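You operate a simulated robot arm through the tools that you are given. There is no shell and no other tool. Be economical: measure what you need, move in short steps, check, and stop when the job is done.

You are at the controls of a simulated two-armed robot. One attempt, no reset.

Task
Clear the bore of the orange block in the cleaning bar.
Fine: hold the bar still while you push the rod in and while you draw it out; the block goes back; leave the other block. Set down upright: what you pick out.

It is judged by the outcome, as a careful person would: the job done as asked, and still so three seconds after it is handed in. It fails if anything else is knocked over, pushed out of place, dropped, spilled or broken.

Robot
Two 7-joint arms with two-finger parallel grippers on one trunk, on a base that drives. Base frame: it is fixed to the floor where the robot stands at the start and does not move with it; the origin is under the middle of the robot, x ahead of it, y to its left, z up; the surface under the hand at the start is at about z = 820. Lengths are in mm, angles in rad, forces in N, time in s.
The left shoulder is at the start at [70, 134, 1201], the right one opposite. With the tool pointing down near the work surface each hand reaches from about 100 to 640 mm from the robot's upright axis, wherever it stands, measured 20 degrees to its own side. Places, roughly: nest of the cleaning bar [500, 400, 800]; push rod [500, 200, 900]. Payload 1.57 kg a hand.
Tool frame (each hand has its own): the origin (TCP) lies between the finger pads and is the grasp point; the fingertips stand 30 mm ahead of it; z points along the fingers, y is the line along which they close. The gripper opens to 80 mm. The fingers are 17 mm wide and 12 mm thick; the gripper's body (40 by 82 mm) begins 80 mm behind the TCP.
Orientation is that of the tool frame in the base frame, as a unit quaternion [x, y, z, w]. With the fingers straight down and closing along the base's y, the tool's x points along the base's -x, its y along +y and its z along -z.

Tools
- The arms move only by the tool servo_tool. It takes "left_series", "right_series" or both (then of equal length, played together; a hand with none holds still); each is a list of rows, each an object of numbers (a shift or turn left out is 0, a gripper value left out holds the last): "tx", "ty", "tz": the shift along the base's x, y, z in mm; "rx", "ry", "rz": the turn, a rotation vector about the base's x, y, z in rad; "fingers": the finger opening in mm, from 0 to 80. In form: [{"tx": .., "ty": .., "tz": .., "rx": .., "ry": .., "rz": .., "fingers": ..}, ...]. A call has 1 to 10 rows; each row shifts and turns the commanded pose from where the row before left it. Each row takes 0.2 s and may step no farther than 50 mm and 0.15 rad from the row before; otherwise, or with a gripper value out of range, the whole call is refused. Where a pose cannot be reached the arm comes as near as it can. A force on the tool above 40 N (or 10 N above the force at the start of the call, whichever is more), or a blocked arm, ends the call early, and 0.2 s more pass. Each finger travels about 153 mm/s and halts on what it meets, pressing with about 21 N; the grip force reading is that of the motor and also rises with nothing between the fingers. The clock runs only during rows and for 0.2 s after the last one: add rows that do not move to give the fingers time. It gives the time, the measured TCP pose, the force on the tool (base axes), the opening and the grip force at its end, in the units of the frame above (readings bear some noise), with the torque about the TCP (base axes, N m) and any sound that the robot's microphone picked up.
- Cameras (640 x 400 px; columns grow to the right, rows downward): "scene" is now at [104.5, 38.8, 1407.6]; the picture's right is [0.58, -0.82, 0.00], its down [-0.63, -0.44, -0.64] and it looks along [0.52, 0.37, -0.77] (base axes); focal length 268 px, centre (320, 200). "left" rides on the left gripper at [72, 7, -122] in its tool frame; the picture's right is [-0.09, 1.00, 0.00], its down [-0.84, -0.08, -0.54] and it looks along [-0.54, -0.05, 0.84] (tool axes); focal length 238 px, centre (320, 200). "right" rides on the right gripper at [72, -7, -122] in its tool frame; the picture's right is [0.09, 1.00, 0.00], its down [-0.84, 0.08, -0.54] and it looks along [-0.54, 0.05, 0.84] (tool axes); focal length 238 px, centre (320, 200). There is no depth. A picture from a camera that has moved, and an enlarged one, comes with that camera's place and axes in the base frame and with its lens. The place of the scene camera against the robot may be out by one fixed shift of up to 12 mm in any direction.
- grab_frame(camera): a new picture of that camera. It takes no simulated time.
- slide_trunk(by): slides the trunk up (or, below 0, down) by that many mm; the arms and the scene camera ride with it, the base frame stays. It gives what a move gives, with no picture.
- base_move(legs): drives the robot by 1 to 6 legs, each [ahead, left, turn to the left] in mm, mm and rad, along the robot's own axes; the way and the turn of a leg run together, so that a leg with both is an arc; at most 1500 mm and 3.142 rad a leg. The arms and the cameras ride along, it lands a little off, and it stops where it bumps. It gives what a move gives.
- head_to(pan, tilt): turns the head with the scene camera to pan (to the left, within 1.501 rad either way) and tilt (down, from -0.506 to 1.204), counted from straight ahead of the robot. It gives what a move gives.
- zoom(camera, box): a new picture of the part [left, top, right, bottom] of that camera's present view, enlarged. It takes no simulated time.
- hand_in(): hands the job in; it is judged then, once.

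Go step by step. Nothing tells you exact positions but the pictures and the camera data: compare them with the known pose of the tool, close in by small moves and look again before you grip or let go. The budget is 120 turns and 88 pictures, counting those below and the enlarged ones. Unless the task says otherwise, let go and move clear before handing in.

The tools are called after "Call:" by a JSON object that holds its "op" and its "data". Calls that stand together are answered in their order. servo_tool: Moves the arms, as the interface text tells. Its arguments: {"type":"object","properties":{"left_series":{"type":"array","items":{"type":"object","properties":{"tx":{"type":"number"},"ty":{"type":"number"},"tz":{"type":"number"},"rx":{"type":"number"},"ry":{"type":"number"},"rz":{"type":"number"},"fingers":{"type":"number"}}}},"right_series":{"type":"array","items":{"type":"object","properties":{"tx":{"type":"number"},"ty":{"type":"number"},"tz":{"type":"number"},"rx":{"type":"number"},"ry":{"type":"number"},"rz":{"type":"number"},"fingers":{"type":"number"}}}}},"required":[]} The other tools are called the same way: slide_trunk (by) slides the trunk up or down; base_move (legs) drives the base; head_to (pan, tilt) turns the head that bears the scene camera; grab_frame (camera) takes a picture; zoom (camera, box) takes an enlarged picture of a part of a camera's view; hand_in () hands the job in.

At the start:

```text
t: 0.0
left_ee_pos: [305.3, 445.2, 1108.8]
left_tcp_rot: [0.0, 1.0, 0.0, 0.0]
left_wrist_force: [0.3, -0.3, 0.0]
left_wrist_torque: [0.02, 0.01, -0.01]
left_gripper_width: 79.7
left_grasp_force: 0.0
right_ee_pos: [385.8, 55.8, 1194.4]
right_tcp_rot: [-0.001, 1.0, 0.0, 0.001]
right_wrist_force: [-0.6, -0.1, -0.8]
right_wrist_torque: [0.01, 0.01, -0.02]
right_gripper_width: 79.9
right_grasp_force: 0.0
trunk travel left (down, up): [-775.0, 165.0]
robot x, y, heading: [2.7, -1.4, -0.004]
head pan, tilt: [0.618, 0.874]
```

scene: 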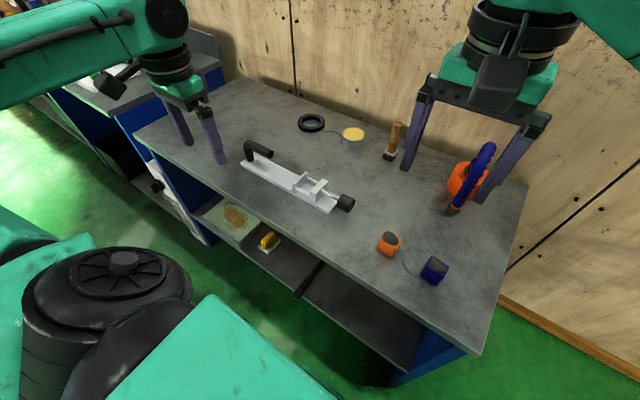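
right: 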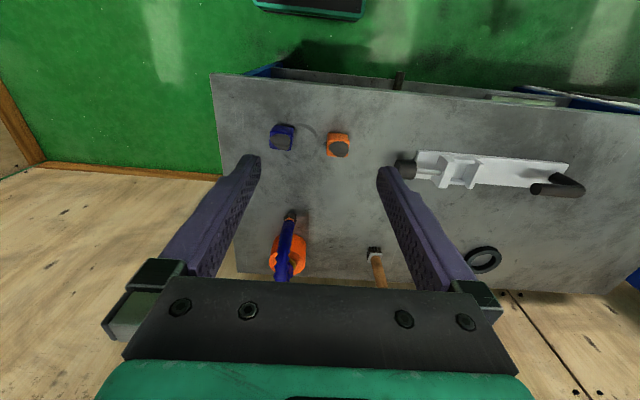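
left: 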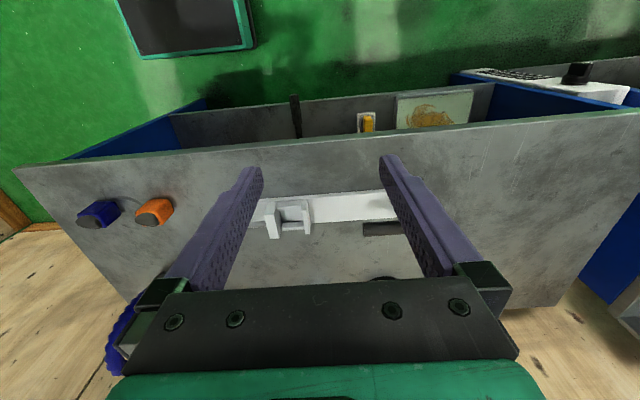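

I see a bench with a white bar (a nest with a cradle, black knob at one end, black L-handle at the other), and orange and blue blocks. I'll zoom in for details.

Call:
{"op": "zoom", "data": {"camera": "scene", "box": [220, 120, 380, 220]}}

Call:
{"op": "zoom", "data": {"camera": "scene", "box": [340, 190, 500, 290]}}

Call:
{"op": "zoom", "data": {"camera": "right", "box": [380, 120, 620, 270]}}

Call:
{"op": "zoom", "data": {"camera": "right", "box": [240, 100, 400, 200]}}

```text
4.00 times, centred on (300, 170) of scene
camera zoom: at [104.5, 38.8, 1407.6], right [0.58, -0.82, 0.0], down [-0.63, -0.44, -0.64], along [0.52, 0.37, -0.77], focal length 1070 px, centre (400, 320)
```

zoom: 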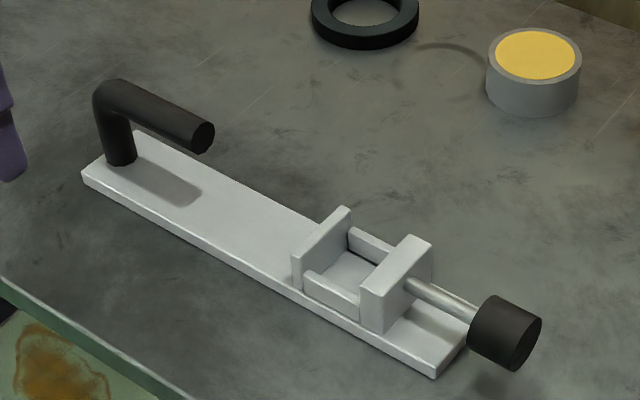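

```text
4.00 times, centred on (420, 240) of scene
camera zoom: at [104.5, 38.8, 1407.6], right [0.58, -0.82, 0.0], down [-0.63, -0.44, -0.64], along [0.52, 0.37, -0.77], focal length 1070 px, centre (-80, 40)
```

zoom: 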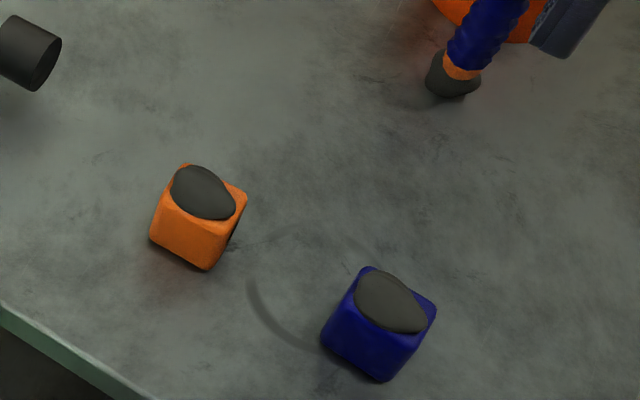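

```text
2.67 times, centred on (500, 195) of right
camera zoom: at [312.7, 48.4, 1317.1], right [-0.09, 1.0, 0.0], down [0.84, 0.08, 0.54], along [0.54, 0.05, -0.84], focal length 636 px, centre (-160, 213)
```

zoom: 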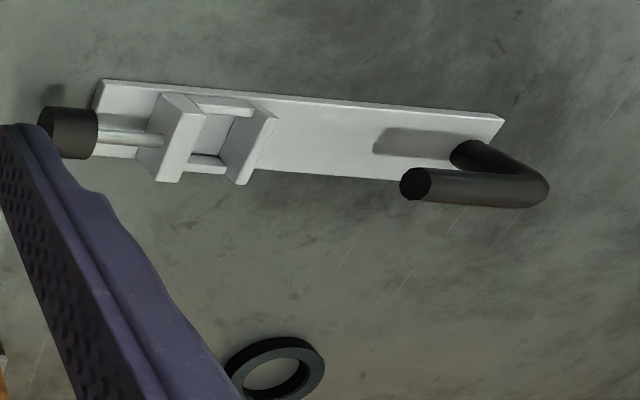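

```text
4.00 times, centred on (320, 150) of right
camera zoom: at [312.7, 48.4, 1317.1], right [-0.09, 1.0, 0.0], down [0.84, 0.08, 0.54], along [0.54, 0.05, -0.84], focal length 953 px, centre (320, 400)
```

zoom: 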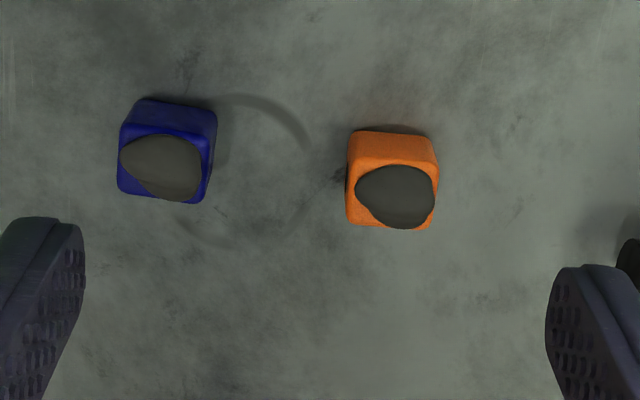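

The blocks each have a dark blob on top, and I take orange to be at about (470, 95) and the nest at about (495, 365). I'll bring the right hand lower and tilted to look at the block's sides.

Call:
{"op": "servo_tool", "data": {"right_series": [{"tx": -4, "ty": 6, "tz": -39, "ry": -0.1}, {"tx": -4, "ty": 6, "tz": -39, "ry": -0.1}, {"tx": -4, "ty": 6, "tz": -39, "ry": -0.1}, {"tx": -4, "ty": 6, "tz": -39, "ry": -0.1}, {"tx": -4, "ty": 6, "tz": -39, "ry": -0.1}, {"tx": -4, "ty": 6, "tz": -39, "ry": -0.1}]}}

Call:
{"op": "zoom", "data": {"camera": "right", "box": [160, 50, 480, 250]}}

Call:
{"op": "grab_frame", "data": {"camera": "right"}}

```text
t: 1.4
left_ee_pos: [305.5, 445.3, 1108.2]
left_tcp_rot: [0.0, 1.0, 0.0, 0.0]
left_wrist_force: [0.2, -0.3, 0.0]
left_wrist_torque: [-0.01, -0.02, 0.02]
left_gripper_width: 80.1
left_grasp_force: 0.1
right_ee_pos: [361.2, 92.3, 960.4]
right_tcp_rot: [0.001, 0.955, 0.0, 0.297]
right_wrist_force: [-0.5, 0.1, -0.4]
right_wrist_torque: [0.0, -0.03, 0.01]
right_gripper_width: 80.0
right_grasp_force: 0.0
trunk travel left (down, up): [-775.0, 165.0]
robot x, y, heading: [-0.4, -0.5, -0.003]
head pan, tilt: [0.618, 0.874]
```

```text
2.00 times, centred on (320, 150) of right
camera zoom: at [232.7, 85.0, 1021.7], right [-0.08, 1.0, -0.05], down [0.38, 0.08, 0.92], along [0.92, 0.05, -0.39], focal length 477 px, centre (320, 300)
```

zoom: 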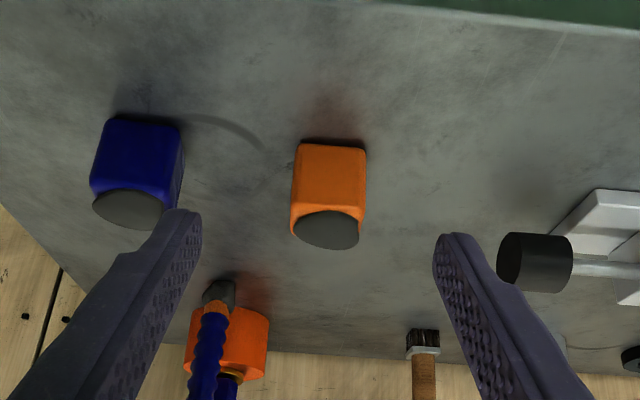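

```text
79 pictures are left
camera right: at [232.7, 85.0, 1021.7], right [-0.08, 1.0, -0.05], down [0.38, 0.08, 0.92], along [0.92, 0.05, -0.39], focal length 238 px, centre (320, 200)
```

right: 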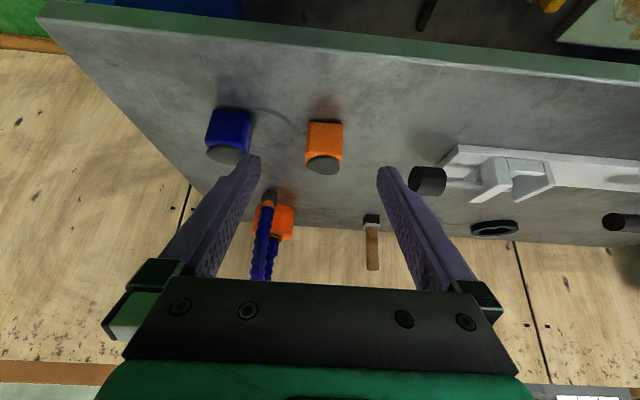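

The block's visible sides show no hole, so the bore is vertical and plugged under the blob. Now I'll look at the nest closely with the left camera, and at the block's other side.

Call:
{"op": "servo_tool", "data": {"left_series": [{"tx": 10, "ty": -20, "tz": -30, "ry": -0.1}, {"tx": 10, "ty": -20, "tz": -30, "ry": -0.1}, {"tx": 10, "ty": -20, "tz": -30, "ry": -0.1}, {"tx": 10, "ty": -20, "tz": -30, "ry": -0.1}], "right_series": [{"ty": 30}, {"ty": 30}, {"ty": 30, "rz": -0.1}, {"rz": -0.15}]}}

Call:
{"op": "grab_frame", "data": {"camera": "left"}}

Call:
{"op": "zoom", "data": {"camera": "left", "box": [200, 70, 440, 220]}}

Call:
{"op": "zoom", "data": {"camera": "right", "box": [160, 50, 480, 250]}}

```text
t: 2.6
left_ee_pos: [361.7, 377.4, 988.8]
left_tcp_rot: [0.001, 0.98, -0.003, 0.199]
left_wrist_force: [0.0, 0.5, -0.4]
left_wrist_torque: [-0.02, 0.01, -0.01]
left_gripper_width: 80.2
left_grasp_force: 0.0
left hand out of reach, approached as far as the arm can: row 4
right_ee_pos: [392.4, 155.3, 950.9]
right_tcp_rot: [0.142, 0.939, -0.063, 0.305]
right_wrist_force: [-0.8, -1.2, -0.5]
right_wrist_torque: [-0.02, -0.04, -0.04]
right_gripper_width: 80.1
right_grasp_force: 0.0
trunk travel left (down, up): [-775.0, 165.0]
robot x, y, heading: [1.7, -1.0, 0.002]
head pan, tilt: [0.618, 0.874]
stopped in row 4 (right hand): the arm was blocked; the commanded pose is now the measured one
```

```text
78 pictures are left
camera left: at [246.8, 384.7, 1072.8], right [0.09, 1.0, 0.03], down [0.56, -0.08, 0.83], along [0.83, -0.05, -0.56], focal length 238 px, centre (320, 200)
```

left: 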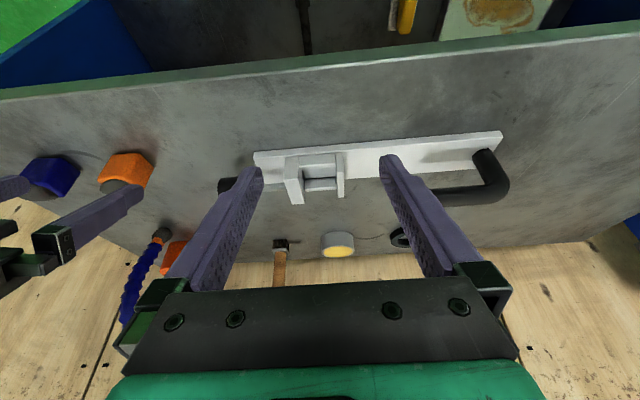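

```text
2.67 times, centred on (320, 145) of left
camera zoom: at [246.8, 384.7, 1072.8], right [0.09, 1.0, 0.03], down [0.56, -0.08, 0.83], along [0.83, -0.05, -0.56], focal length 636 px, centre (320, 347)
```

zoom: 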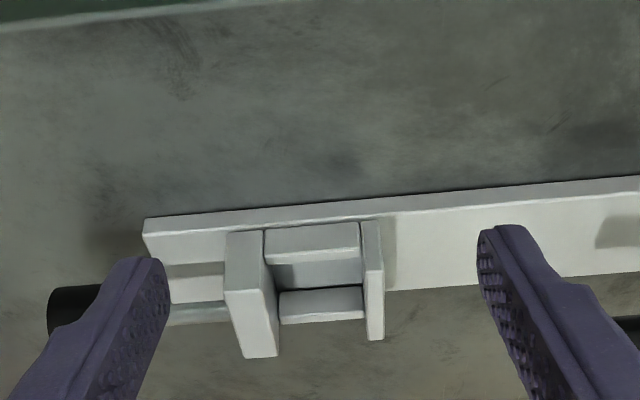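

```text
2.00 times, centred on (320, 150) of right
camera zoom: at [265.6, 189.4, 1008.5], right [0.23, 0.97, -0.09], down [0.37, -0.01, 0.93], along [0.9, -0.25, -0.36], focal length 477 px, centre (320, 300)
```

zoom: 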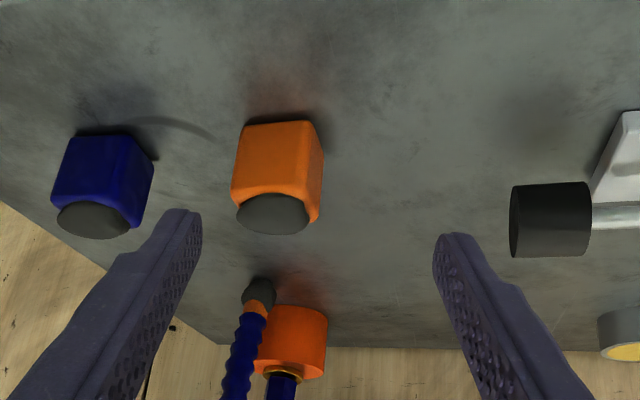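

The orange block's bore is vertical (no side holes). I'll untilt and raise both hands, left first, before driving the base left so that the left hand can reach the bar's handle and the right hand the rod.

Call:
{"op": "servo_tool", "data": {"left_series": [{"ty": 20, "tz": 30, "ry": 0.1}, {"ty": 20, "tz": 30, "ry": 0.1}, {"ty": 20, "tz": 30, "ry": 0.1}, {"ty": 20, "tz": 30, "ry": 0.1}]}}

Call:
{"op": "servo_tool", "data": {"right_series": [{"ty": -20, "tz": 20, "rz": 0.1}, {"ty": -20, "tz": 20, "rz": 0.1}, {"ty": -20, "tz": 20, "rz": 0.11}, {"ty": -20, "ry": 0.12}, {"ry": 0.12}, {"ry": 0.12}, {"ry": 0.12}, {"ry": 0.12}]}}

```text
t: 3.6
left_ee_pos: [359.4, 458.0, 1112.4]
left_tcp_rot: [0.002, 1.0, -0.003, 0.001]
left_wrist_force: [-0.5, 0.1, 0.1]
left_wrist_torque: [-0.01, 0.0, 0.03]
left_gripper_width: 79.8
left_grasp_force: 0.1
right_ee_pos: [388.8, 154.9, 953.2]
right_tcp_rot: [0.142, 0.939, -0.064, 0.306]
right_wrist_force: [0.7, -0.2, 0.9]
right_wrist_torque: [-0.02, 0.01, -0.01]
right_gripper_width: 79.9
right_grasp_force: 0.0
trunk travel left (down, up): [-775.0, 165.0]
robot x, y, heading: [3.3, 1.4, 0.001]
head pan, tilt: [0.618, 0.874]
```

```text
t: 5.4
left_ee_pos: [359.7, 458.1, 1112.1]
left_tcp_rot: [0.0, 1.0, -0.002, 0.001]
left_wrist_force: [-0.4, 0.3, -0.8]
left_wrist_torque: [0.03, 0.02, 0.0]
left_gripper_width: 80.0
left_grasp_force: 0.1
right_ee_pos: [385.3, 78.1, 1012.2]
right_tcp_rot: [-0.009, 1.0, -0.009, 0.015]
right_wrist_force: [-0.6, 0.8, -0.1]
right_wrist_torque: [0.0, 0.04, -0.02]
right_gripper_width: 80.0
right_grasp_force: 0.0
trunk travel left (down, up): [-775.0, 165.0]
robot x, y, heading: [1.3, 0.5, 0.003]
head pan, tilt: [0.618, 0.874]
```

Both hands are upright and clear. I drive 250 mm left and look with the scene camera.

Call:
{"op": "base_move", "data": {"legs": [[0, 250, 0]]}}

Call:
{"op": "head_to", "data": {"pan": 0.2, "tilt": 0.9}}

Call:
{"op": "grab_frame", "data": {"camera": "scene"}}

Call:
{"op": "grab_frame", "data": {"camera": "left"}}

```text
t: 7.2
left_ee_pos: [357.6, 704.0, 1113.1]
left_tcp_rot: [-0.001, 1.0, -0.002, 0.003]
left_wrist_force: [0.2, -0.3, 0.8]
left_wrist_torque: [0.04, 0.0, 0.01]
left_gripper_width: 80.0
left_grasp_force: 0.1
right_ee_pos: [384.9, 323.6, 1013.9]
right_tcp_rot: [-0.011, 1.0, -0.008, 0.016]
right_wrist_force: [-1.1, 0.6, -0.7]
right_wrist_torque: [0.01, 0.0, 0.03]
right_gripper_width: 79.7
right_grasp_force: 0.1
trunk travel left (down, up): [-775.0, 165.0]
robot x, y, heading: [-0.8, 249.7, -0.001]
head pan, tilt: [0.618, 0.874]
```

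```text
t: 8.1
left_ee_pos: [357.9, 704.4, 1111.3]
left_tcp_rot: [-0.001, 1.0, -0.002, 0.002]
left_wrist_force: [-0.2, 0.7, 0.7]
left_wrist_torque: [-0.01, 0.0, 0.03]
left_gripper_width: 80.0
left_grasp_force: 0.1
right_ee_pos: [384.8, 325.1, 1013.5]
right_tcp_rot: [-0.01, 1.0, -0.01, 0.016]
right_wrist_force: [-0.5, -0.2, 0.4]
right_wrist_torque: [0.0, 0.01, 0.0]
right_gripper_width: 79.9
right_grasp_force: 0.0
trunk travel left (down, up): [-775.0, 165.0]
robot x, y, heading: [-3.9, 246.7, -0.004]
head pan, tilt: [0.201, 0.901]
```

```text
75 pictures are left
camera scene: at [115.2, 255.9, 1405.6], right [0.2, -0.98, 0.0], down [-0.77, -0.16, -0.62], along [0.61, 0.13, -0.78], focal length 268 px, centre (320, 200)
```

scene: 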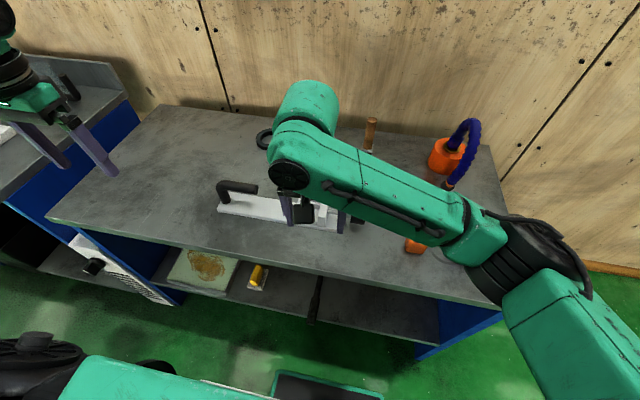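

```text
74 pictures are left
camera left: at [284.0, 710.8, 1233.8], right [0.09, 1.0, 0.0], down [0.83, -0.07, 0.55], along [0.54, -0.05, -0.84], focal length 238 px, centre (320, 200)
```

left: 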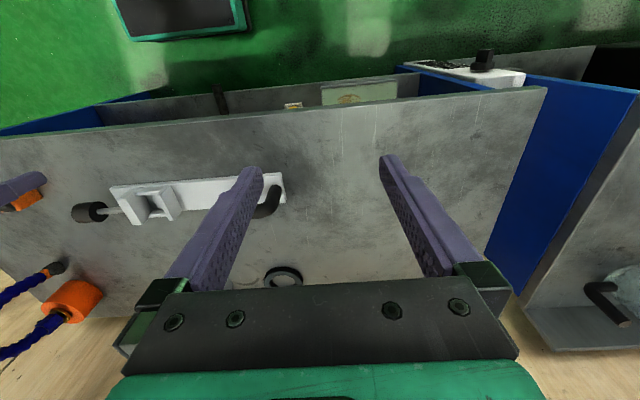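

The bar's left end is near y≈611. I'll yaw the left hand to look along −y at the nest's left plate and the handle, to learn heights and whether the far plate is open.

Call:
{"op": "servo_tool", "data": {"left_series": [{"tx": 0, "ty": -20, "tz": -24, "rz": -0.15}, {"tx": 0, "ty": -20, "tz": -24, "rz": -0.15}, {"tx": 0, "ty": -20, "tz": -24, "rz": -0.15}, {"tx": 0, "ty": -20, "tz": -24, "rz": -0.15}, {"tx": 10, "ty": -20, "tz": -24, "rz": -0.15}, {"tx": 10, "ty": -20, "tz": -24, "rz": -0.15}, {"tx": 10, "ty": -20, "tz": -24, "rz": -0.15}]}}

Call:
{"op": "grab_frame", "data": {"camera": "left"}}

Call:
{"op": "zoom", "data": {"camera": "right", "box": [200, 50, 520, 250]}}

```text
t: 9.7
left_ee_pos: [386.8, 564.0, 945.3]
left_tcp_rot: [0.502, 0.865, -0.002, 0.001]
left_wrist_force: [-0.3, 0.3, -0.5]
left_wrist_torque: [-0.01, 0.03, 0.01]
left_gripper_width: 80.2
left_grasp_force: 0.1
right_ee_pos: [386.8, 324.4, 1013.0]
right_tcp_rot: [-0.01, 1.0, -0.01, 0.015]
right_wrist_force: [-1.0, -0.5, 0.2]
right_wrist_torque: [-0.01, 0.0, -0.01]
right_gripper_width: 80.1
right_grasp_force: 0.1
trunk travel left (down, up): [-775.0, 165.0]
robot x, y, heading: [2.1, 247.5, 0.006]
head pan, tilt: [0.201, 0.901]
```

```text
73 pictures are left
camera left: at [355.5, 629.6, 1068.4], right [0.91, 0.42, 0.0], down [0.35, -0.76, 0.55], along [0.22, -0.5, -0.84], focal length 238 px, centre (320, 200)
```

left: 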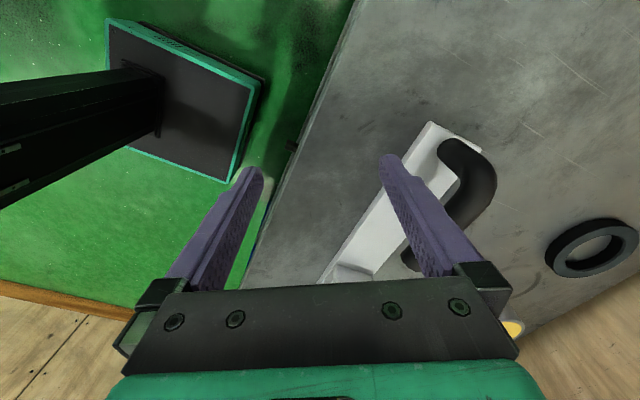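

```text
2.00 times, centred on (360, 150) of right
camera zoom: at [309.1, 317.2, 1134.1], right [-0.11, 0.99, -0.02], down [0.82, 0.1, 0.57], along [0.56, 0.05, -0.82], focal length 477 px, centre (240, 300)
```

zoom: 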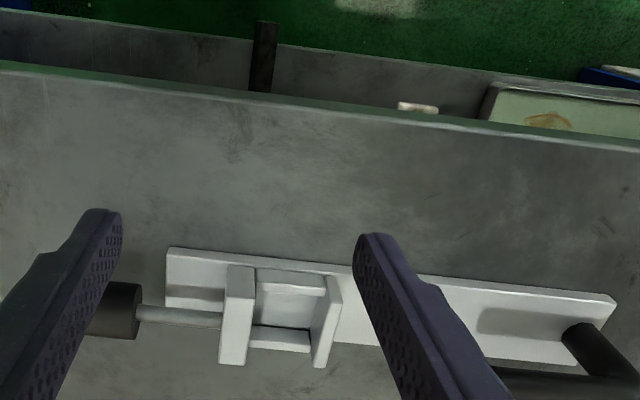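

I'll tilt the left hand up so the camera looks straight at the nest's left plate.

Call:
{"op": "servo_tool", "data": {"left_series": [{"tz": 5, "rx": -0.11, "ry": -0.0625}, {"tz": 5, "rx": -0.11, "ry": -0.0625}, {"tz": 5, "rx": -0.11, "ry": -0.0625}, {"rx": -0.11, "ry": -0.0625}]}}

Call:
{"op": "grab_frame", "data": {"camera": "left"}}

Call:
{"op": "zoom", "data": {"camera": "left", "box": [200, 70, 440, 220]}}

```text
t: 10.7
left_ee_pos: [386.6, 563.8, 959.8]
left_tcp_rot: [0.484, 0.838, -0.129, 0.218]
left_wrist_force: [-0.9, 0.3, -0.4]
left_wrist_torque: [-0.01, -0.02, -0.01]
left_gripper_width: 79.9
left_grasp_force: 0.1
right_ee_pos: [384.8, 326.0, 1012.4]
right_tcp_rot: [-0.01, 1.0, -0.01, 0.017]
right_wrist_force: [0.7, -0.3, 0.0]
right_wrist_torque: [0.0, 0.03, -0.01]
right_gripper_width: 80.0
right_grasp_force: 0.1
trunk travel left (down, up): [-775.0, 165.0]
robot x, y, heading: [1.8, 244.4, 0.001]
head pan, tilt: [0.201, 0.901]
```

```text
71 pictures are left
camera left: at [331.6, 673.6, 1030.8], right [0.9, 0.43, 0.04], down [0.17, -0.44, 0.88], along [0.39, -0.79, -0.47], focal length 238 px, centre (320, 200)
```

left: 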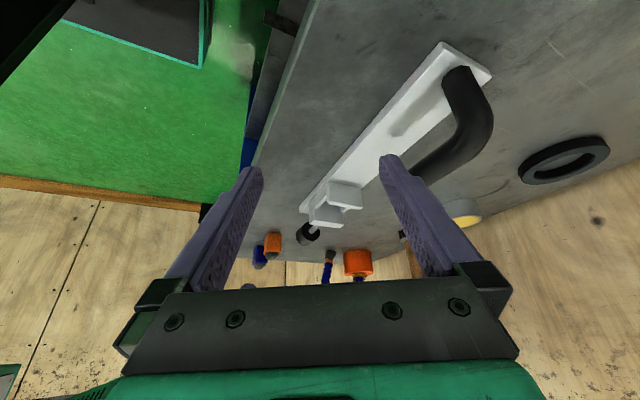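

```text
2.67 times, centred on (320, 145) of left
camera zoom: at [331.6, 673.6, 1030.8], right [0.9, 0.43, 0.04], down [0.17, -0.44, 0.88], along [0.39, -0.79, -0.47], focal length 636 px, centre (320, 347)
```

zoom: 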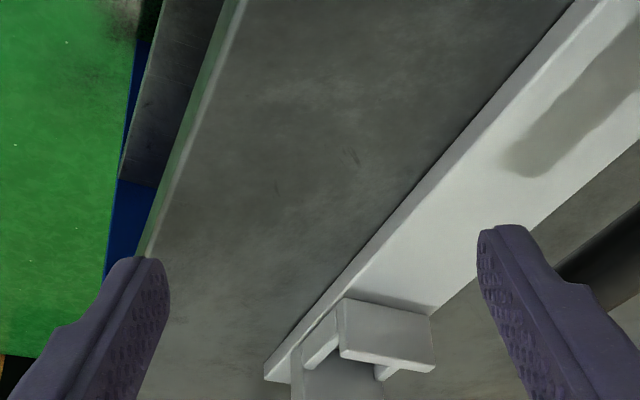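

Call:
{"op": "zoom", "data": {"camera": "left", "box": [270, 160, 390, 235]}}

Call:
{"op": "zoom", "data": {"camera": "right", "box": [250, 160, 410, 260]}}

```text
5.33 times, centred on (330, 198) of left
camera zoom: at [331.6, 673.6, 1030.8], right [0.9, 0.43, 0.04], down [0.17, -0.44, 0.88], along [0.39, -0.79, -0.47], focal length 1271 px, centre (267, 213)
```

zoom: 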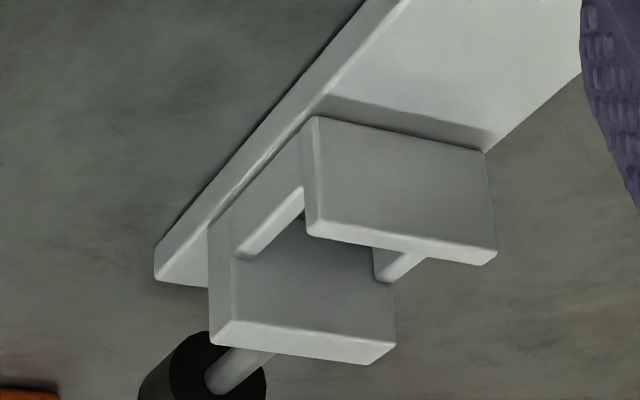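

```text
4.00 times, centred on (330, 210) of right
camera zoom: at [307.8, 318.0, 1134.3], right [-0.11, 0.99, -0.02], down [0.82, 0.11, 0.57], along [0.56, 0.05, -0.82], focal length 953 px, centre (280, 160)
```

zoom: 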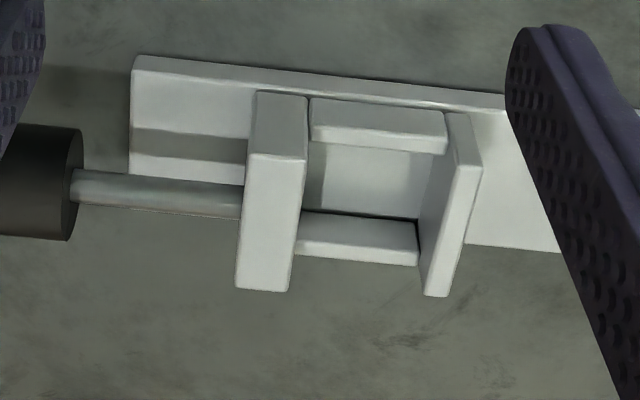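

The left plate is solid, and the pocket is about 50 mm long between plates. Next I bring the right hand over the orange block, yawed 90° so its fingers close along x, and look straight down.

Call:
{"op": "servo_tool", "data": {"right_series": [{"tx": 0, "ty": -20, "tz": 10, "rx": 0.02, "ry": 0.03}, {"tx": 10, "ty": -30, "rz": 0.15}, {"tx": 10, "ty": -30, "rz": 0.15}, {"tx": 10, "ty": -30, "rz": 0.15}, {"tx": 10, "ty": -30, "rz": 0.15}, {"tx": 10, "ty": -30, "rz": 0.15}, {"tx": 10, "ty": -30, "rz": 0.15}, {"tx": 10, "ty": -20, "rz": 0.15}, {"tx": 10, "ty": -11, "rz": 0.15}, {"tx": 5, "rz": 0.15}]}}

Call:
{"op": "servo_tool", "data": {"right_series": [{"tz": -20, "rz": 0.15}, {"tz": -20, "rz": 0.05}]}}

Call:
{"op": "grab_frame", "data": {"camera": "right"}}

Call:
{"op": "grab_frame", "data": {"camera": "scene"}}

```text
t: 12.9
left_ee_pos: [388.0, 563.8, 959.8]
left_tcp_rot: [0.484, 0.837, -0.13, 0.218]
left_wrist_force: [-0.1, -0.5, 0.3]
left_wrist_torque: [0.01, 0.01, 0.0]
left_gripper_width: 80.0
left_grasp_force: 0.1
right_ee_pos: [470.8, 93.1, 1024.4]
right_tcp_rot: [-0.634, 0.774, 0.001, 0.0]
right_wrist_force: [-0.5, -0.2, -0.1]
right_wrist_torque: [-0.05, 0.02, 0.03]
right_gripper_width: 79.8
right_grasp_force: 0.0
trunk travel left (down, up): [-775.0, 165.0]
robot x, y, heading: [-4.8, 246.4, 0.001]
head pan, tilt: [0.201, 0.901]
```

```text
t: 13.5
left_ee_pos: [387.9, 564.0, 960.2]
left_tcp_rot: [0.485, 0.838, -0.129, 0.216]
left_wrist_force: [-0.2, -1.1, 0.2]
left_wrist_torque: [0.01, 0.01, 0.01]
left_gripper_width: 80.0
left_grasp_force: 0.1
right_ee_pos: [471.6, 94.5, 983.2]
right_tcp_rot: [0.707, -0.707, -0.001, 0.001]
right_wrist_force: [0.4, -0.1, -0.7]
right_wrist_torque: [0.01, 0.02, 0.0]
right_gripper_width: 80.0
right_grasp_force: 0.1
trunk travel left (down, up): [-775.0, 165.0]
robot x, y, heading: [-0.3, 246.7, 0.001]
head pan, tilt: [0.201, 0.901]
```

```text
67 pictures are left
camera right: at [477.2, 20.5, 1105.6], right [-1.0, -0.09, 0.0], down [-0.08, 0.84, 0.54], along [-0.05, 0.54, -0.84], focal length 238 px, centre (320, 200)
```

right: 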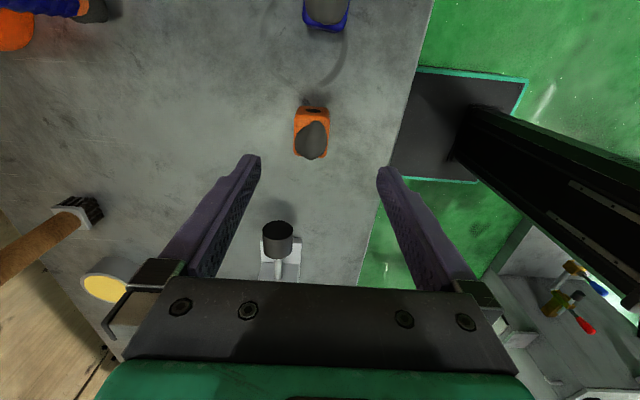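

```text
66 pictures are left
camera scene: at [115.6, 255.4, 1405.6], right [0.2, -0.98, 0.0], down [-0.77, -0.16, -0.62], along [0.61, 0.13, -0.78], focal length 268 px, centre (320, 200)
```

scene: 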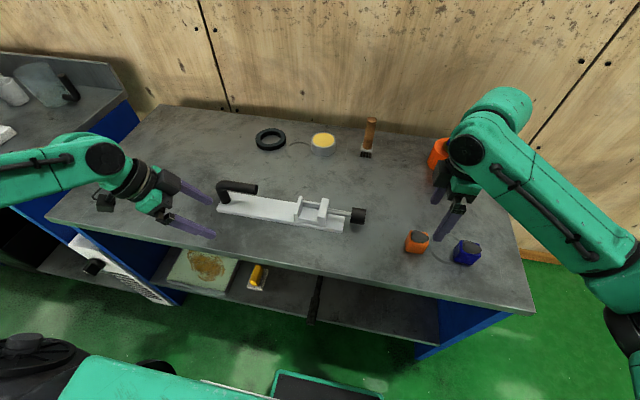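

Call:
{"op": "zoom", "data": {"camera": "right", "box": [250, 70, 378, 150]}}

Call:
{"op": "zoom", "data": {"camera": "scene", "box": [230, 170, 390, 270]}}

Call:
{"op": "zoom", "data": {"camera": "scene", "box": [390, 205, 502, 275]}}

```text
5.00 times, centred on (314, 110) of right
camera zoom: at [477.2, 20.5, 1105.6], right [-1.0, -0.09, 0.0], down [-0.08, 0.84, 0.54], along [-0.05, 0.54, -0.84], focal length 1192 px, centre (350, 650)
```

zoom: 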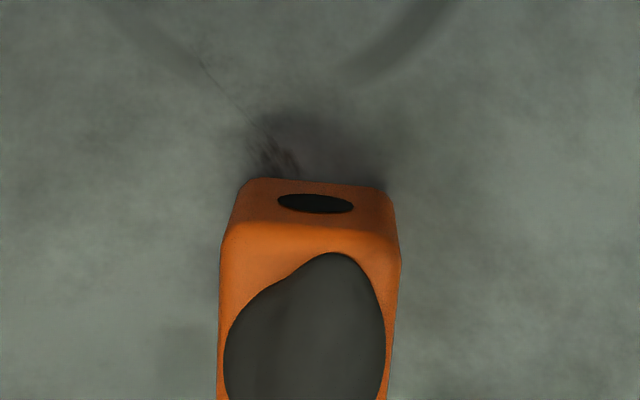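

```text
4.00 times, centred on (310, 220) of scene
camera zoom: at [115.6, 255.4, 1405.6], right [0.2, -0.98, 0.0], down [-0.77, -0.16, -0.62], along [0.61, 0.13, -0.78], focal length 1070 px, centre (360, 120)
```

zoom: 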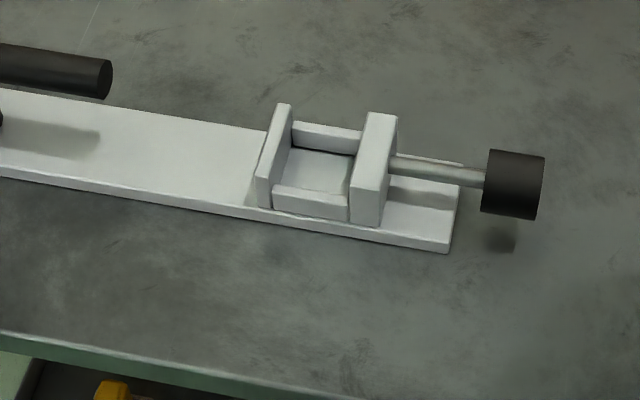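

```text
5.71 times, centred on (446, 240) of scene
camera zoom: at [115.6, 255.4, 1405.6], right [0.2, -0.98, 0.0], down [-0.77, -0.16, -0.62], along [0.61, 0.13, -0.78], focal length 1529 px, centre (-400, -29)
```

zoom: 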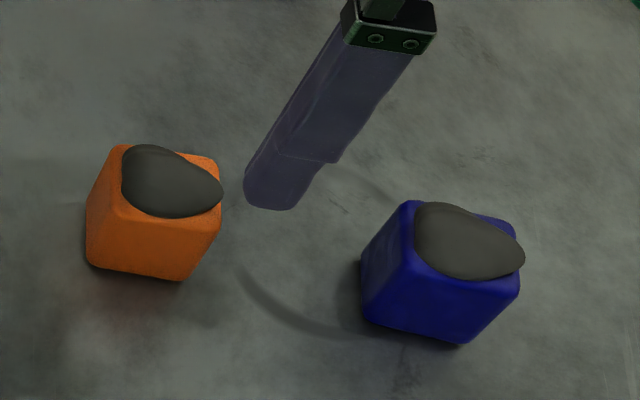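

The zoom shows the bore opening on the −y face; the blob is merely on top. So the block goes into the nest upright just as it stands, bore facing the rod. I move closer above the block to refine its position.

Call:
{"op": "servo_tool", "data": {"right_series": [{"tx": 6, "ty": 6, "tz": -25}, {"tz": -25}]}}

Call:
{"op": "zoom", "data": {"camera": "right", "box": [220, 50, 420, 175]}}

Call:
{"op": "zoom", "data": {"camera": "scene", "box": [390, 205, 502, 275]}}

```text
t: 14.1
left_ee_pos: [388.6, 563.9, 959.3]
left_tcp_rot: [0.486, 0.837, -0.129, 0.216]
left_wrist_force: [-0.3, 0.1, 0.0]
left_wrist_torque: [0.01, -0.02, -0.01]
left_gripper_width: 80.2
left_grasp_force: 0.0
right_ee_pos: [477.8, 101.3, 932.4]
right_tcp_rot: [0.707, -0.707, 0.0, -0.001]
right_wrist_force: [1.0, 0.8, -0.1]
right_wrist_torque: [0.0, 0.01, 0.01]
right_gripper_width: 80.0
right_grasp_force: 0.0
trunk travel left (down, up): [-775.0, 165.0]
robot x, y, heading: [-1.1, 246.3, 0.008]
head pan, tilt: [0.201, 0.901]
```

```text
3.20 times, centred on (320, 112) of right
camera zoom: at [483.1, 27.2, 1055.6], right [-1.0, -0.09, 0.0], down [-0.08, 0.84, 0.54], along [-0.05, 0.54, -0.84], focal length 763 px, centre (320, 480)
```

zoom: 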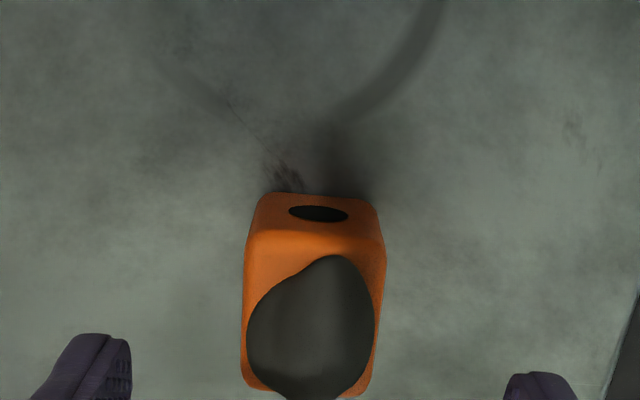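

```text
5.71 times, centred on (446, 240) of scene
camera zoom: at [115.5, 255.3, 1405.6], right [0.2, -0.98, 0.0], down [-0.77, -0.16, -0.62], along [0.61, 0.13, -0.78], focal length 1529 px, centre (-400, -29)
```

zoom: 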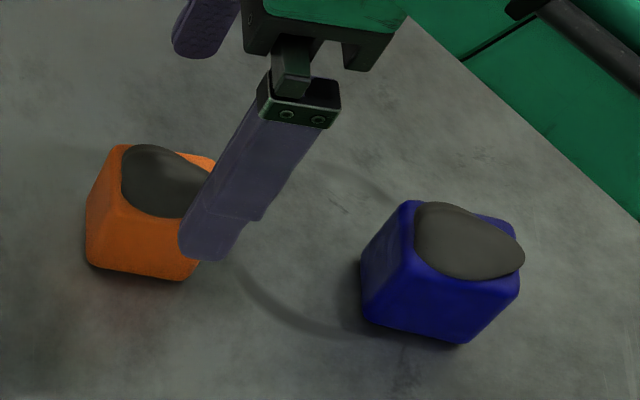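

The block is a ~40 mm cube centred near (479, 97) with its top at about z = 860. I descend to grip its ±x faces with the upper part of the sides only, so the fingertips stay above the nest's rails.

Call:
{"op": "servo_tool", "data": {"right_series": [{"tx": 1, "ty": -4, "tz": -25}, {"tz": -20}, {"tz": -14}]}}

Call:
{"op": "grab_frame", "data": {"camera": "right"}}

Call:
{"op": "zoom", "data": {"camera": "scene", "box": [390, 205, 502, 275]}}

```text
t: 14.9
left_ee_pos: [387.7, 562.7, 959.7]
left_tcp_rot: [0.484, 0.838, -0.129, 0.218]
left_wrist_force: [0.3, 0.4, -0.3]
left_wrist_torque: [0.01, 0.0, -0.01]
left_gripper_width: 79.9
left_grasp_force: 0.0
right_ee_pos: [477.1, 97.1, 872.7]
right_tcp_rot: [-0.707, 0.707, 0.001, -0.001]
right_wrist_force: [0.7, -0.2, -0.6]
right_wrist_torque: [-0.02, 0.02, -0.01]
right_gripper_width: 79.7
right_grasp_force: 0.1
trunk travel left (down, up): [-775.0, 165.0]
robot x, y, heading: [-2.3, 248.0, -0.002]
head pan, tilt: [0.201, 0.901]
```

```text
60 pictures are left
camera right: at [483.2, 22.9, 996.7], right [-1.0, -0.09, 0.0], down [-0.08, 0.84, 0.54], along [-0.05, 0.54, -0.84], focal length 238 px, centre (320, 200)
```

right: 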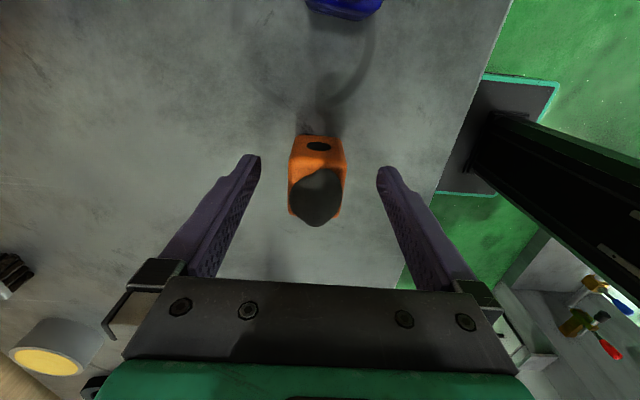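

```text
5.71 times, centred on (446, 240) of scene
camera zoom: at [115.2, 255.6, 1405.6], right [0.2, -0.98, 0.0], down [-0.77, -0.16, -0.62], along [0.61, 0.12, -0.78], focal length 1529 px, centre (-400, -29)
```

zoom: 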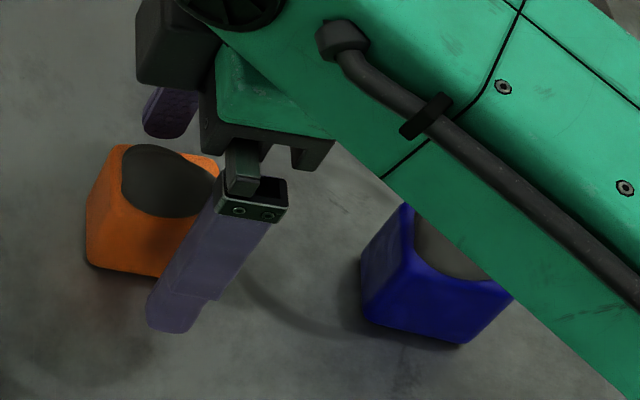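

Block sits centred between the fingers in x, and its centre is about y≈101. I shift 4 mm and close.

Call:
{"op": "servo_tool", "data": {"right_series": [{"ty": 4}, {"fingers": 30}, {"fingers": 30}, {"fingers": 30}]}}

Call:
{"op": "grab_frame", "data": {"camera": "right"}}

```text
t: 15.9
left_ee_pos: [387.4, 565.0, 959.1]
left_tcp_rot: [0.484, 0.837, -0.129, 0.218]
left_wrist_force: [0.6, 1.1, -0.3]
left_wrist_torque: [-0.01, -0.02, 0.01]
left_gripper_width: 80.1
left_grasp_force: 0.1
right_ee_pos: [476.4, 99.5, 874.2]
right_tcp_rot: [-0.706, 0.708, 0.001, 0.0]
right_wrist_force: [0.6, 0.1, -0.3]
right_wrist_torque: [0.01, 0.01, 0.0]
right_gripper_width: 35.2
right_grasp_force: 20.6
trunk travel left (down, up): [-775.0, 165.0]
robot x, y, heading: [0.2, 244.0, -0.001]
head pan, tilt: [0.201, 0.901]
```

```text
58 pictures are left
camera right: at [483.0, 25.7, 997.2], right [-1.0, -0.09, 0.0], down [-0.08, 0.84, 0.54], along [-0.05, 0.54, -0.84], focal length 238 px, centre (320, 200)
```

right: 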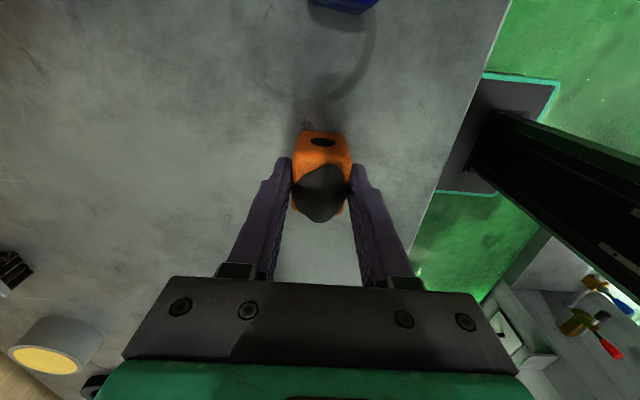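

Gripped at 35 mm width. I zoom to see how the block sits in the fingers, then lift a little.

Call:
{"op": "servo_tool", "data": {"right_series": [{"tz": 30}, {"tz": 40}, {}]}}

Call:
{"op": "zoom", "data": {"camera": "right", "box": [240, 120, 400, 220]}}

Call:
{"op": "zoom", "data": {"camera": "scene", "box": [350, 175, 510, 275]}}

```text
t: 16.7
left_ee_pos: [388.0, 563.2, 959.1]
left_tcp_rot: [0.484, 0.838, -0.128, 0.216]
left_wrist_force: [-0.9, 0.0, -0.2]
left_wrist_torque: [0.02, 0.02, -0.04]
left_gripper_width: 80.0
left_grasp_force: 0.1
right_ee_pos: [476.0, 101.3, 944.5]
right_tcp_rot: [-0.706, 0.708, 0.001, 0.0]
right_wrist_force: [-0.3, 0.2, 0.0]
right_wrist_torque: [0.02, 0.01, -0.02]
right_gripper_width: 29.9
right_grasp_force: 0.1
trunk travel left (down, up): [-775.0, 165.0]
robot x, y, heading: [0.6, 246.1, -0.002]
head pan, tilt: [0.201, 0.901]
```

```text
4.00 times, centred on (320, 170) of right
camera zoom: at [481.5, 27.0, 1066.4], right [-1.0, -0.09, 0.0], down [-0.07, 0.84, 0.54], along [-0.05, 0.54, -0.84], focal length 953 px, centre (320, 320)
```

zoom: 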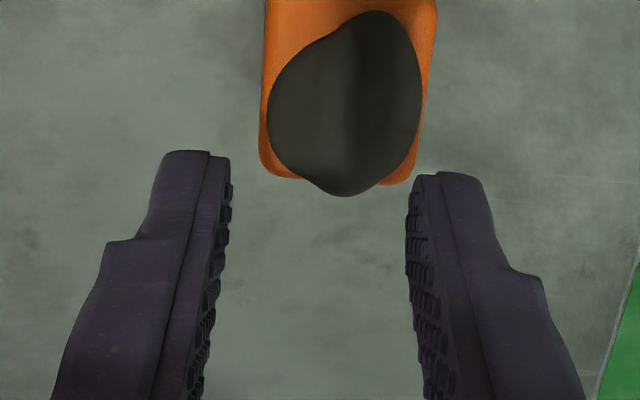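

```text
4.00 times, centred on (430, 225) of scene
camera zoom: at [115.6, 255.3, 1405.6], right [0.2, -0.98, 0.0], down [-0.77, -0.16, -0.62], along [0.61, 0.13, -0.78], focal length 1070 px, centre (-120, 100)
```

zoom: 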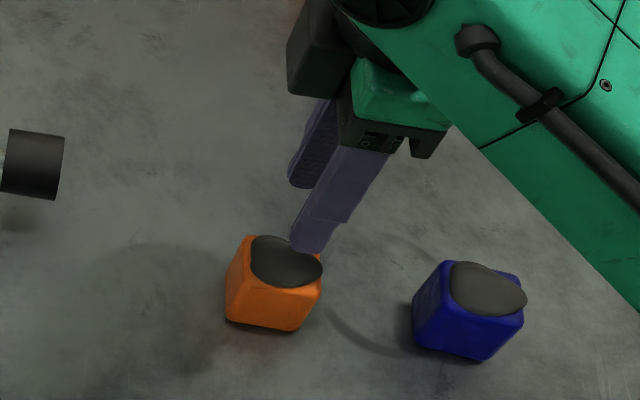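

The fingers only caught the top edge and slipped: the bench top must be nearer z≈800, making the block a ~45 mm cube with top ~845. It seems to have shifted a little in −x; I'll look again from above.

Call:
{"op": "servo_tool", "data": {"right_series": [{"tx": -8, "ty": 0, "tz": 10, "fingers": 80}, {}, {}]}}

Call:
{"op": "zoom", "data": {"camera": "right", "box": [220, 50, 420, 175]}}

Call:
{"op": "zoom", "data": {"camera": "scene", "box": [350, 175, 510, 275]}}

```text
t: 17.5
left_ee_pos: [387.4, 563.6, 958.9]
left_tcp_rot: [0.484, 0.837, -0.129, 0.218]
left_wrist_force: [-0.1, -0.2, 0.3]
left_wrist_torque: [-0.01, 0.02, 0.02]
left_gripper_width: 79.9
left_grasp_force: 0.1
right_ee_pos: [469.4, 100.1, 954.6]
right_tcp_rot: [-0.706, 0.708, 0.002, 0.0]
right_wrist_force: [-0.3, 0.3, -0.3]
right_wrist_torque: [0.01, 0.01, 0.02]
right_gripper_width: 80.4
right_grasp_force: 0.0
trunk travel left (down, up): [-775.0, 165.0]
robot x, y, heading: [1.9, 244.5, 0.003]
head pan, tilt: [0.201, 0.901]
```

```text
3.20 times, centred on (320, 112) of right
camera zoom: at [474.0, 26.8, 1077.3], right [-1.0, -0.09, 0.0], down [-0.08, 0.84, 0.54], along [-0.05, 0.54, -0.84], focal length 763 px, centre (320, 480)
```

zoom: 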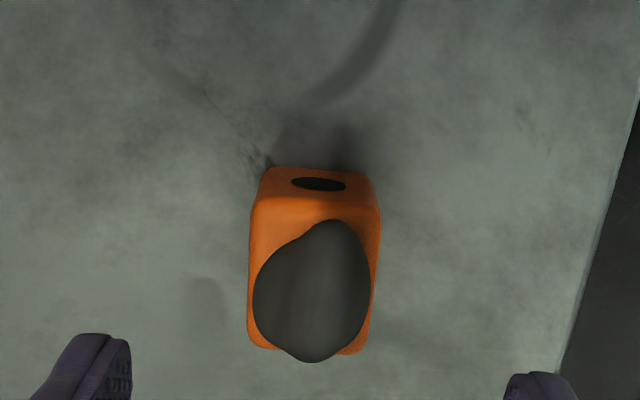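

```text
4.00 times, centred on (430, 225) of scene
camera zoom: at [115.4, 255.5, 1405.6], right [0.2, -0.98, 0.0], down [-0.77, -0.16, -0.62], along [0.61, 0.12, -0.78], focal length 1070 px, centre (-120, 100)
```

zoom: 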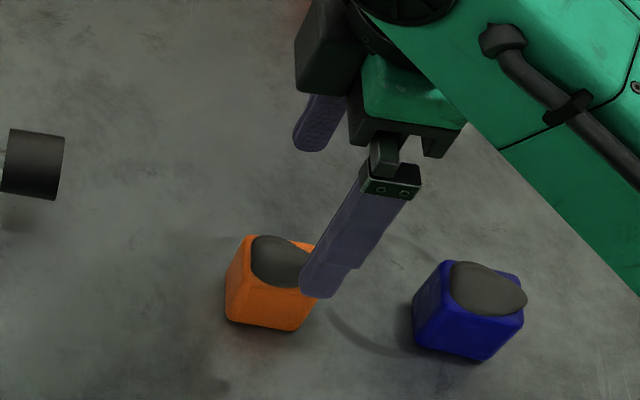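

The block now sits at x≈469.5, y≈104 (originally x≈478). I descend deeper, to TCP z≈855, and check.

Call:
{"op": "servo_tool", "data": {"right_series": [{"ty": 4, "tz": -40}, {"tz": -35}, {"tz": -25}]}}

Call:
{"op": "grab_frame", "data": {"camera": "right"}}

```text
t: 18.3
left_ee_pos: [387.8, 563.5, 959.3]
left_tcp_rot: [0.485, 0.837, -0.13, 0.218]
left_wrist_force: [-0.4, -0.2, 0.2]
left_wrist_torque: [-0.01, 0.0, -0.01]
left_gripper_width: 80.3
left_grasp_force: 0.1
right_ee_pos: [469.5, 104.1, 856.1]
right_tcp_rot: [-0.707, 0.708, 0.001, 0.0]
right_wrist_force: [-0.2, 0.6, 0.4]
right_wrist_torque: [0.01, 0.0, 0.02]
right_gripper_width: 79.9
right_grasp_force: 0.1
trunk travel left (down, up): [-775.0, 165.0]
robot x, y, heading: [-0.8, 246.5, -0.001]
head pan, tilt: [0.201, 0.901]
```

```text
53 pictures are left
camera right: at [474.7, 31.3, 979.0], right [-1.0, -0.09, 0.0], down [-0.08, 0.84, 0.54], along [-0.05, 0.54, -0.84], focal length 238 px, centre (320, 200)
```

right: 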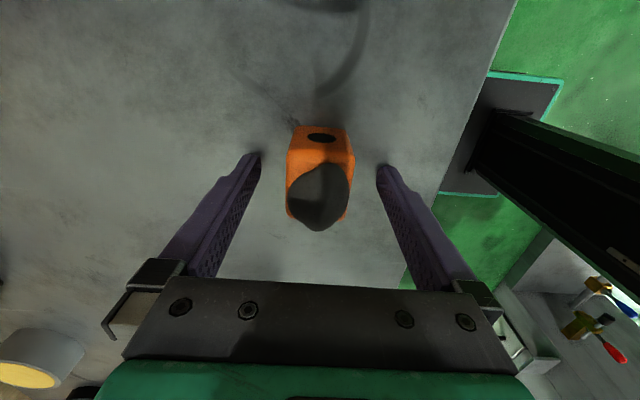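

Call:
{"op": "servo_tool", "data": {"right_series": [{"fingers": 30}, {"fingers": 30}, {"fingers": 30}]}}

Call:
{"op": "servo_tool", "data": {"right_series": [{"tz": 15}, {"tz": 15}, {}]}}

Call:
{"op": "zoom", "data": {"camera": "right", "box": [240, 110, 400, 210]}}

Call:
{"op": "zoom", "data": {"camera": "scene", "box": [350, 175, 510, 275]}}

```text
t: 19.1
left_ee_pos: [387.7, 564.3, 959.1]
left_tcp_rot: [0.485, 0.837, -0.129, 0.219]
left_wrist_force: [0.2, -0.2, 0.5]
left_wrist_torque: [0.01, 0.0, 0.02]
left_gripper_width: 80.2
left_grasp_force: 0.1
right_ee_pos: [468.9, 105.6, 856.8]
right_tcp_rot: [-0.706, 0.708, 0.001, 0.0]
right_wrist_force: [0.0, 0.4, 0.4]
right_wrist_torque: [0.01, 0.01, 0.05]
right_gripper_width: 35.2
right_grasp_force: 21.1
trunk travel left (down, up): [-775.0, 165.0]
robot x, y, heading: [-2.0, 246.4, -0.002]
head pan, tilt: [0.201, 0.901]
```

```text
t: 19.9
left_ee_pos: [387.3, 564.2, 959.8]
left_tcp_rot: [0.485, 0.837, -0.129, 0.217]
left_wrist_force: [-0.5, 0.2, -0.1]
left_wrist_torque: [0.01, -0.01, -0.03]
left_gripper_width: 79.7
left_grasp_force: 0.0
right_ee_pos: [470.2, 103.4, 885.7]
right_tcp_rot: [-0.707, 0.707, 0.001, 0.0]
right_wrist_force: [-0.3, -1.2, 0.2]
right_wrist_torque: [-0.02, -0.02, 0.0]
right_gripper_width: 35.5
right_grasp_force: 20.7
trunk travel left (down, up): [-775.0, 165.0]
robot x, y, heading: [-3.2, 242.8, 0.0]
head pan, tilt: [0.201, 0.901]
```

```text
4.00 times, centred on (320, 160) of right
camera zoom: at [475.7, 30.5, 1008.8], right [-1.0, -0.09, 0.0], down [-0.08, 0.84, 0.54], along [-0.05, 0.54, -0.84], focal length 953 px, centre (320, 360)
```

zoom: 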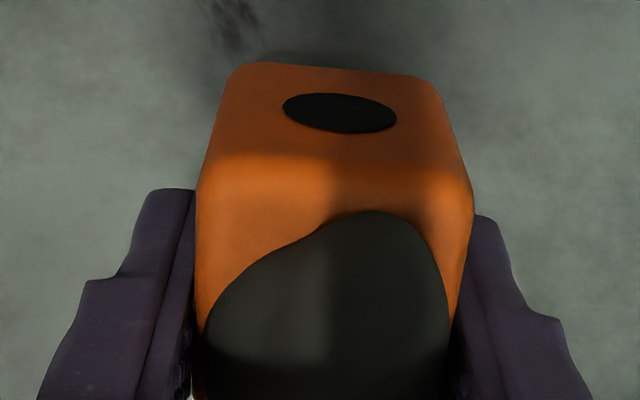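

```text
4.00 times, centred on (430, 225) of scene
camera zoom: at [115.4, 255.4, 1405.6], right [0.2, -0.98, 0.0], down [-0.77, -0.16, -0.62], along [0.61, 0.13, -0.78], focal length 1070 px, centre (-120, 100)
```

zoom: 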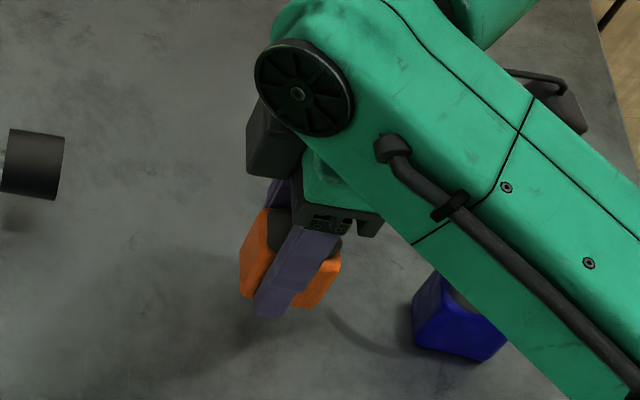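

The block is held (35 mm wide, centre ≈5 mm to −y of the TCP, bottom ≈36 mm below it). I raise it gently and carry it above the nest, estimated at (512, 363).

Call:
{"op": "servo_tool", "data": {"right_series": [{"tz": 15, "fingers": 0}, {"tz": 20}, {"tz": 20}, {"tx": 4, "ty": 15, "tz": 15}, {"tx": 6, "ty": 25}, {"tx": 6, "ty": 30}, {"tx": 6, "ty": 30}, {"tx": 6, "ty": 30}, {"tx": 6, "ty": 25}, {}]}}

Call:
{"op": "grab_frame", "data": {"camera": "right"}}

```text
t: 22.1
left_ee_pos: [387.9, 563.6, 959.3]
left_tcp_rot: [0.485, 0.837, -0.129, 0.217]
left_wrist_force: [0.0, 0.1, -0.5]
left_wrist_torque: [-0.01, 0.02, 0.0]
left_gripper_width: 80.1
left_grasp_force: 0.1
right_ee_pos: [504.6, 256.9, 954.2]
right_tcp_rot: [-0.707, 0.708, 0.002, 0.0]
right_wrist_force: [-0.3, 0.0, -0.3]
right_wrist_torque: [0.01, -0.01, 0.03]
right_gripper_width: 35.4
right_grasp_force: 20.6
trunk travel left (down, up): [-775.0, 165.0]
robot x, y, heading: [-2.1, 245.1, -0.003]
head pan, tilt: [0.201, 0.901]
```

```text
50 pictures are left
camera right: at [508.9, 183.5, 1077.2], right [-1.0, -0.09, 0.0], down [-0.08, 0.84, 0.54], along [-0.05, 0.54, -0.84], focal length 238 px, centre (320, 200)
```

right: 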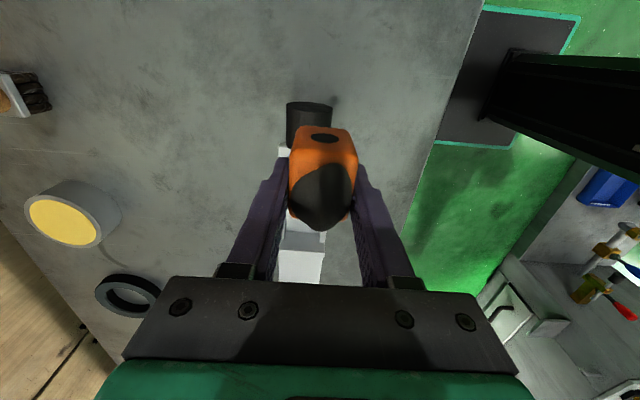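

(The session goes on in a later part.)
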